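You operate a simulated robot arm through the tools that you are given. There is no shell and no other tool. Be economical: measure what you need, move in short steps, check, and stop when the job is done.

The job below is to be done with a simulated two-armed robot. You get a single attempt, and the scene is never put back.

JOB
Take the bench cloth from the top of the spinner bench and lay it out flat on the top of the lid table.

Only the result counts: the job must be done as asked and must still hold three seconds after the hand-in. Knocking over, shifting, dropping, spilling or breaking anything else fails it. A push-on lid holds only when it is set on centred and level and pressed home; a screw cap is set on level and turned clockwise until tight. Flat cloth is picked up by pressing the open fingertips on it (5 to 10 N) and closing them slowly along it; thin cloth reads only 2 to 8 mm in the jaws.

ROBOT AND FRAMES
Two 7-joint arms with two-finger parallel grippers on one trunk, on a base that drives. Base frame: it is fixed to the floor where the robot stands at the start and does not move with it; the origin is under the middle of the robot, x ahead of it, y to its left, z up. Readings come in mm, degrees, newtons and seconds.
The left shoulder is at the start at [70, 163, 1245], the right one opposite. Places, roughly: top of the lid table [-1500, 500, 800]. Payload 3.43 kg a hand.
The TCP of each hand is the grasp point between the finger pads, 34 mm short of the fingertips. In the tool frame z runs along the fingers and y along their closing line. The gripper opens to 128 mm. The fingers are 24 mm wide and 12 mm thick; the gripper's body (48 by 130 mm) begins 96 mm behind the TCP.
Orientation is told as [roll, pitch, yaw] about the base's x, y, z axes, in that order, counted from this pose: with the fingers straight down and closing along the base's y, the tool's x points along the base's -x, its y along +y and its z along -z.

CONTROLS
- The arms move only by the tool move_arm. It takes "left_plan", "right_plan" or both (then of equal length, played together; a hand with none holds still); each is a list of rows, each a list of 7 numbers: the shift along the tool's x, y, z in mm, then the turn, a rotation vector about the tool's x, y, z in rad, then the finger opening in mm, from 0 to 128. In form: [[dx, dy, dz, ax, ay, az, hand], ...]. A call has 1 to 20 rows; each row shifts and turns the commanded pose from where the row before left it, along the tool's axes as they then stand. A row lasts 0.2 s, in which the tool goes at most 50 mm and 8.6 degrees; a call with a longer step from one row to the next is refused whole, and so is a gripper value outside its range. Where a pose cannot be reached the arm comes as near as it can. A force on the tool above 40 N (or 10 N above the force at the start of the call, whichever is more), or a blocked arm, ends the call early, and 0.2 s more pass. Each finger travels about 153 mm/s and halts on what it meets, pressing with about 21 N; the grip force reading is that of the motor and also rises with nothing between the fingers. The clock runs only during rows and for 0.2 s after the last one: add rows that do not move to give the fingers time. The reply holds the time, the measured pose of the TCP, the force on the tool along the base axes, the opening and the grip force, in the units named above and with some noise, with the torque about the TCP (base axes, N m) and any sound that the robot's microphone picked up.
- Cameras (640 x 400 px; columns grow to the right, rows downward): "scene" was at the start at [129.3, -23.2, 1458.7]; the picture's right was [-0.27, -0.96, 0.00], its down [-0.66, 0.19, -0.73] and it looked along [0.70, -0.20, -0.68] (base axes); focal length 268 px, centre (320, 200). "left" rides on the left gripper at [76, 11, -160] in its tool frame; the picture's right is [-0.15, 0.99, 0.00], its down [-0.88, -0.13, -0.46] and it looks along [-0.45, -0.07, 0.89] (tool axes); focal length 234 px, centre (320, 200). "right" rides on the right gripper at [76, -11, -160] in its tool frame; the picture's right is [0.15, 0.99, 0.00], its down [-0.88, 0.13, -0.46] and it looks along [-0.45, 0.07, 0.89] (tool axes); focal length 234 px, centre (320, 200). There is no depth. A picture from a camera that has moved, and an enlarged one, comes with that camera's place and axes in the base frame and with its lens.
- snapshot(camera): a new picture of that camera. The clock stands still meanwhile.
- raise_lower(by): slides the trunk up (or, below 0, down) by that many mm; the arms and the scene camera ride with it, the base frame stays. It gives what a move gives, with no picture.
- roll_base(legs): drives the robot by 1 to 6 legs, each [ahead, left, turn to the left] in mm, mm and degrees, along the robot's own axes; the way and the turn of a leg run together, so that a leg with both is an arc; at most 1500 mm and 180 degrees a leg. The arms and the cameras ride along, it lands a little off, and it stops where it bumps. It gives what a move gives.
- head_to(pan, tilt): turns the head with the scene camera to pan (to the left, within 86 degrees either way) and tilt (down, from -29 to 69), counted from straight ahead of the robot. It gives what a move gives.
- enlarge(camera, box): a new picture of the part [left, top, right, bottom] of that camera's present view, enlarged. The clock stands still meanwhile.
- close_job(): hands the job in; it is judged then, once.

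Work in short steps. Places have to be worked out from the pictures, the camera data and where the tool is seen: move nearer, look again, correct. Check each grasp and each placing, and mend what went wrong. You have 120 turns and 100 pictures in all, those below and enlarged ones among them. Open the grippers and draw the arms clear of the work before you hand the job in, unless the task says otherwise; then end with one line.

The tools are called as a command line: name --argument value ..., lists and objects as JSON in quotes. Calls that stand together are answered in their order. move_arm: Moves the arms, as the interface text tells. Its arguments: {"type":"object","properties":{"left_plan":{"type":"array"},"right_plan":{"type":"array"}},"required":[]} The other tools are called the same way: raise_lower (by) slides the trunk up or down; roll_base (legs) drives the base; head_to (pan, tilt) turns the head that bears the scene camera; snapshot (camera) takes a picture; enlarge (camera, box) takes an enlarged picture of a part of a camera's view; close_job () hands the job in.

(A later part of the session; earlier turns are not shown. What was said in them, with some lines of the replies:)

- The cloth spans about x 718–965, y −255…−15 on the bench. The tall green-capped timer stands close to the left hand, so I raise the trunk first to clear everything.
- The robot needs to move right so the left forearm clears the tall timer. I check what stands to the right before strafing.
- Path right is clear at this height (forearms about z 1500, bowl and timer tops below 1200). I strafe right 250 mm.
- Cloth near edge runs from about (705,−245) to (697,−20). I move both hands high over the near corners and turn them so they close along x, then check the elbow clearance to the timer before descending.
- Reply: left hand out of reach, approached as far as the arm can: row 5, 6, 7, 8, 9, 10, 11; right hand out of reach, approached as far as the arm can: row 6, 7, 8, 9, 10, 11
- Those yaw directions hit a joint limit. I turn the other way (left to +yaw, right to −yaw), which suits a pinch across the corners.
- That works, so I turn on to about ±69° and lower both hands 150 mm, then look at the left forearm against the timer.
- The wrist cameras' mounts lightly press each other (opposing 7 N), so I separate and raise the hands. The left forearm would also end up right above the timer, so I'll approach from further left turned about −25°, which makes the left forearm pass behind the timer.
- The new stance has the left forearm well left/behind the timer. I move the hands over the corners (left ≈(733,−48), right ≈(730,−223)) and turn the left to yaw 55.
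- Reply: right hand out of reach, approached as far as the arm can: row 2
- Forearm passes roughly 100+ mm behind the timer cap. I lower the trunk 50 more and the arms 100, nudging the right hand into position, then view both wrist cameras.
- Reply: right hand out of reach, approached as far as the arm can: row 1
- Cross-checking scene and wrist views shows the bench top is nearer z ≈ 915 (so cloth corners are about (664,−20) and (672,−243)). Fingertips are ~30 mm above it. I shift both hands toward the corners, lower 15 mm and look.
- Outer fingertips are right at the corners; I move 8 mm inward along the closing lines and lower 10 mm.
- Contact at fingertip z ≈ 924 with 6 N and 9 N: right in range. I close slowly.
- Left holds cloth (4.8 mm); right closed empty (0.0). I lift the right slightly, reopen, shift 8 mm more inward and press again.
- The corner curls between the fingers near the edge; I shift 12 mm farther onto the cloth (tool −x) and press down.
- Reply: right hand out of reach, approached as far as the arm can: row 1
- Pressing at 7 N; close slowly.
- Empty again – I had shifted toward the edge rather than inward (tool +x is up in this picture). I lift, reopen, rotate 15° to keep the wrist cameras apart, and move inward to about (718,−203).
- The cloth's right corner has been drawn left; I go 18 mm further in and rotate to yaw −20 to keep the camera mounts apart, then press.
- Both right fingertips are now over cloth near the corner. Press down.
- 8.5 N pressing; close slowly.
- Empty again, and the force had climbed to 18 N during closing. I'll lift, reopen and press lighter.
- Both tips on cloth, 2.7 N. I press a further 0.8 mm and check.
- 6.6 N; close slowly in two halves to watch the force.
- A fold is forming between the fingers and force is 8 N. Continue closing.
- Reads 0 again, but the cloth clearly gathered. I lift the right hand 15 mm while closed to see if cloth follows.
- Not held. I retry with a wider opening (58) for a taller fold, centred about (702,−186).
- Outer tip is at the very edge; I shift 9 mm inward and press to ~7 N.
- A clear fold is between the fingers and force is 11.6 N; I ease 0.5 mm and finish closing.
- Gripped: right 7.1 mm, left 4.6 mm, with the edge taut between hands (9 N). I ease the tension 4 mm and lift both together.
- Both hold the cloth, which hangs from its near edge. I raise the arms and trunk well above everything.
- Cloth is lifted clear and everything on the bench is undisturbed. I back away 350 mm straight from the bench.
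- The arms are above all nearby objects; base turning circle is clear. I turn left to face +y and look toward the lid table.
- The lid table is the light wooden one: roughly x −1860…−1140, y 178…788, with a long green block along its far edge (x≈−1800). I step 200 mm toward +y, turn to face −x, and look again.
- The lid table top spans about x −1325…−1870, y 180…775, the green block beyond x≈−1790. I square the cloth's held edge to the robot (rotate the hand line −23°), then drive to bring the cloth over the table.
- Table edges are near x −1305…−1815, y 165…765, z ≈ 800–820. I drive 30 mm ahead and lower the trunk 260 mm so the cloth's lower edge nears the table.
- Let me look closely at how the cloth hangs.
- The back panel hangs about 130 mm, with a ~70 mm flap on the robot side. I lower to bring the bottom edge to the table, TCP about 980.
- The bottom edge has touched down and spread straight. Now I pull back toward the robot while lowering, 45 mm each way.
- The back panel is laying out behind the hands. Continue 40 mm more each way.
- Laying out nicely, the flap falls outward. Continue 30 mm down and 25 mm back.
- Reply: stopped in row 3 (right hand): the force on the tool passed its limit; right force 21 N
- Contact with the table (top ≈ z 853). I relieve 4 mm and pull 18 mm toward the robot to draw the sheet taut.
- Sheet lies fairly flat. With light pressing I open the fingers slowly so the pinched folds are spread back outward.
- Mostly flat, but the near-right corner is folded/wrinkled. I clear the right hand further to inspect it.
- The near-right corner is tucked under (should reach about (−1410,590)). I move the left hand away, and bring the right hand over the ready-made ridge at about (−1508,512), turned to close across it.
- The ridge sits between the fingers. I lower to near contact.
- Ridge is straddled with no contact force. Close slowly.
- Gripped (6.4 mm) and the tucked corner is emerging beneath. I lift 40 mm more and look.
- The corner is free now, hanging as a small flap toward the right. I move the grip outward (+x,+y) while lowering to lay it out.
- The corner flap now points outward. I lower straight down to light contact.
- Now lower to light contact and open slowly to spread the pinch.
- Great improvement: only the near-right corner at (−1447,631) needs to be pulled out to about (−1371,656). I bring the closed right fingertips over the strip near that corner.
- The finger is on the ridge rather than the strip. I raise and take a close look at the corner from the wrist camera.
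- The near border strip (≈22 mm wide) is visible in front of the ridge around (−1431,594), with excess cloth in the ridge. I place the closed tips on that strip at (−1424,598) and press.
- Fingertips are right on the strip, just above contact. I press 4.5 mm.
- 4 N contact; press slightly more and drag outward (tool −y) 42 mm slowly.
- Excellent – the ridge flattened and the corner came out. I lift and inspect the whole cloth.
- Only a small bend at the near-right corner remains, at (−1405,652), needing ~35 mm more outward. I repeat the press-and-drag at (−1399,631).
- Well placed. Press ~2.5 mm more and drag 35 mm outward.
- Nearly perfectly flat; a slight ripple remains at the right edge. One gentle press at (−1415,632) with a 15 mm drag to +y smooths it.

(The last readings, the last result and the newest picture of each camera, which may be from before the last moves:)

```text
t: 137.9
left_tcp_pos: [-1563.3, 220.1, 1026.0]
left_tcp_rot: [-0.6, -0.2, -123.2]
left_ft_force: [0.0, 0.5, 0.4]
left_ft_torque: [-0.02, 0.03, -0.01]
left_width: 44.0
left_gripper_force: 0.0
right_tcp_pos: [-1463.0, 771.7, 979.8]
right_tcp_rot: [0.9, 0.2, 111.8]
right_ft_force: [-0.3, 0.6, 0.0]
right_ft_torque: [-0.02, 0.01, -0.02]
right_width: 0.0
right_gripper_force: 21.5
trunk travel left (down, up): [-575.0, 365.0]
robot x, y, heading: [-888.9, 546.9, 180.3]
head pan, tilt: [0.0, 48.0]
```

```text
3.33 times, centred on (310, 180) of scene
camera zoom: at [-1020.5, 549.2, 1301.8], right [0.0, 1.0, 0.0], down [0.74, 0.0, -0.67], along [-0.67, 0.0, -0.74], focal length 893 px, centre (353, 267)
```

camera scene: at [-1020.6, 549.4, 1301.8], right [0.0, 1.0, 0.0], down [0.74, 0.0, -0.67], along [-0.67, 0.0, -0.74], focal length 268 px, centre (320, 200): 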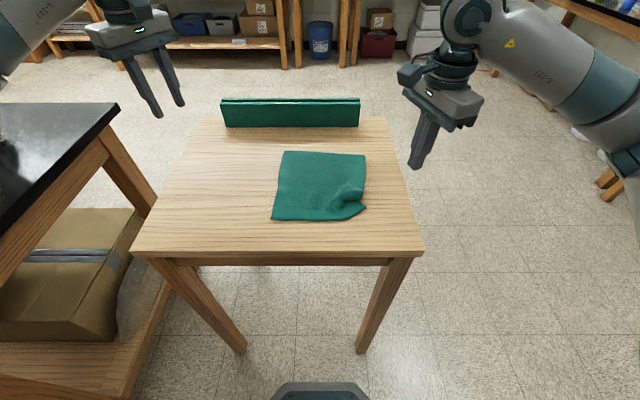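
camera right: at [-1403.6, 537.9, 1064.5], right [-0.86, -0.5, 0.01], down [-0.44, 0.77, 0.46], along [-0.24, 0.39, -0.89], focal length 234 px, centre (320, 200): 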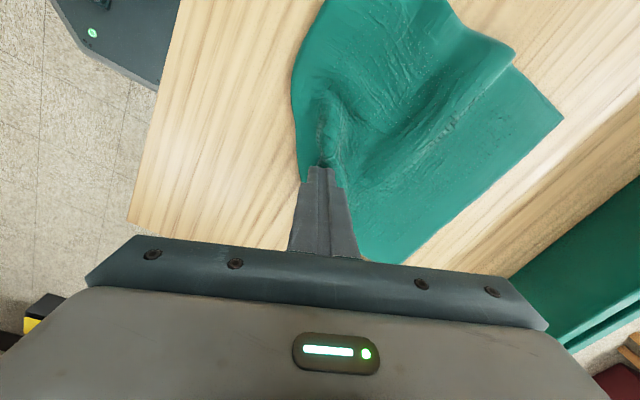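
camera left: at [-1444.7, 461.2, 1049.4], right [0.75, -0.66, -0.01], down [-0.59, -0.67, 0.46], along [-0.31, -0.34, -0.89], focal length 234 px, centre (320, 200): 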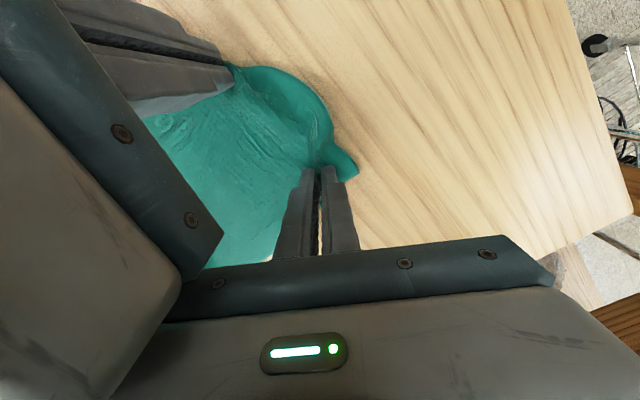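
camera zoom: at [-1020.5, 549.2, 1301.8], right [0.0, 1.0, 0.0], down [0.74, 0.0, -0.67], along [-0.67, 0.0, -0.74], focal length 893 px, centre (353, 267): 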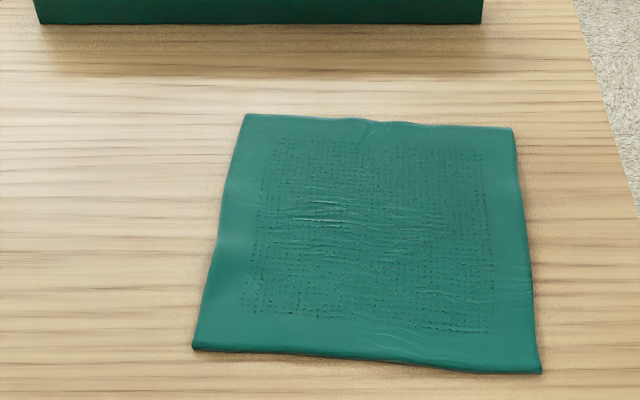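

The cloth lies flat with all four corners out on the lid table. I open the grippers, raise the arms clear and back the robot off a little before handing in.

move_arm --left_plan '[[0, 0, -40, 0, 0, 0, 80], [0, 0, -40, 0, 0, 0, 100], [0, 0, -40, 0, 0, 0, 100]]' --right_plan '[[0, 0, -40, 0, 0, 0, 60], [0, 0, -40, 0, 0, 0, 100], [0, 0, -40, 0, 0, 0, 100]]'

raise_lower --by 150

roll_base --legs '[[-200, 0, 0]]'

snapshot --camera "scene"

```text
t: 138.7
left_tcp_pos: [-1559.3, 214.7, 1148.7]
left_tcp_rot: [-0.7, -0.2, -123.2]
left_ft_force: [-0.1, -0.3, -0.7]
left_ft_torque: [0.01, 0.04, -0.01]
left_width: 100.0
left_gripper_force: 0.0
right_tcp_pos: [-1458.7, 774.4, 1099.1]
right_tcp_rot: [0.8, 0.2, 111.9]
right_ft_force: [0.2, 0.4, 0.5]
right_ft_torque: [0.02, 0.02, 0.03]
right_width: 100.0
right_gripper_force: 0.0
trunk travel left (down, up): [-575.0, 365.0]
robot x, y, heading: [-890.3, 544.4, 179.8]
head pan, tilt: [0.0, 48.0]
```

```text
t: 140.4
left_tcp_pos: [-1561.4, 215.9, 1297.6]
left_tcp_rot: [-0.6, -0.1, -123.2]
left_ft_force: [-0.2, 0.1, 0.1]
left_ft_torque: [-0.02, -0.01, -0.01]
left_width: 100.1
left_gripper_force: 0.1
right_tcp_pos: [-1461.5, 773.1, 1247.0]
right_tcp_rot: [0.9, 0.1, 111.9]
right_ft_force: [0.1, 0.7, 0.2]
right_ft_torque: [-0.02, -0.02, -0.01]
right_width: 100.1
right_gripper_force: 0.1
trunk travel left (down, up): [-725.0, 215.0]
robot x, y, heading: [-889.2, 546.5, 179.5]
head pan, tilt: [0.0, 48.0]
```

```text
t: 142.0
left_tcp_pos: [-1366.8, 213.6, 1296.0]
left_tcp_rot: [-0.6, 0.0, -122.9]
left_ft_force: [-0.2, 0.2, 0.2]
left_ft_torque: [0.03, -0.04, 0.0]
left_width: 99.8
left_gripper_force: 0.0
right_tcp_pos: [-1267.7, 773.6, 1246.5]
right_tcp_rot: [0.6, 0.2, 112.0]
right_ft_force: [-0.2, -0.4, 0.2]
right_ft_torque: [0.01, -0.04, 0.0]
right_width: 100.1
right_gripper_force: 0.0
trunk travel left (down, up): [-725.0, 215.0]
robot x, y, heading: [-696.2, 550.1, -180.0]
head pan, tilt: [0.0, 48.0]
```

```text
18 pictures are left
camera scene: at [-826.9, 547.6, 1451.5], right [0.0, 1.0, 0.0], down [0.74, 0.0, -0.67], along [-0.67, 0.0, -0.74], focal length 268 px, centre (320, 200)
```

scene: 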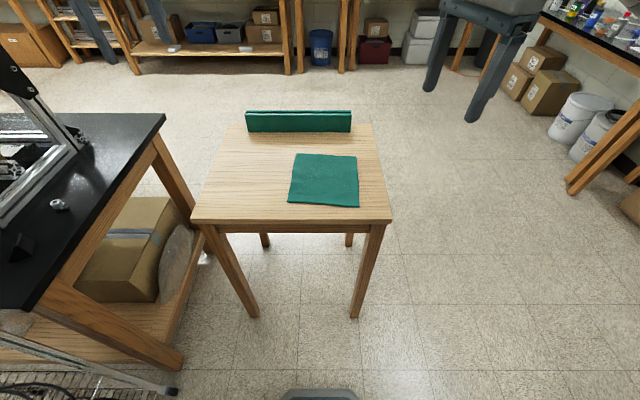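

The cloth lies flat on the lid table, the green holder is undisturbed, and the hands are clear; handing in.

close_job

```text
The job is handed in.
```

The bench cloth is off the spinner bench and laid flat on the lid table with all four corners out; both grippers are open and clear, and I saw nothing else moved in the pictures.
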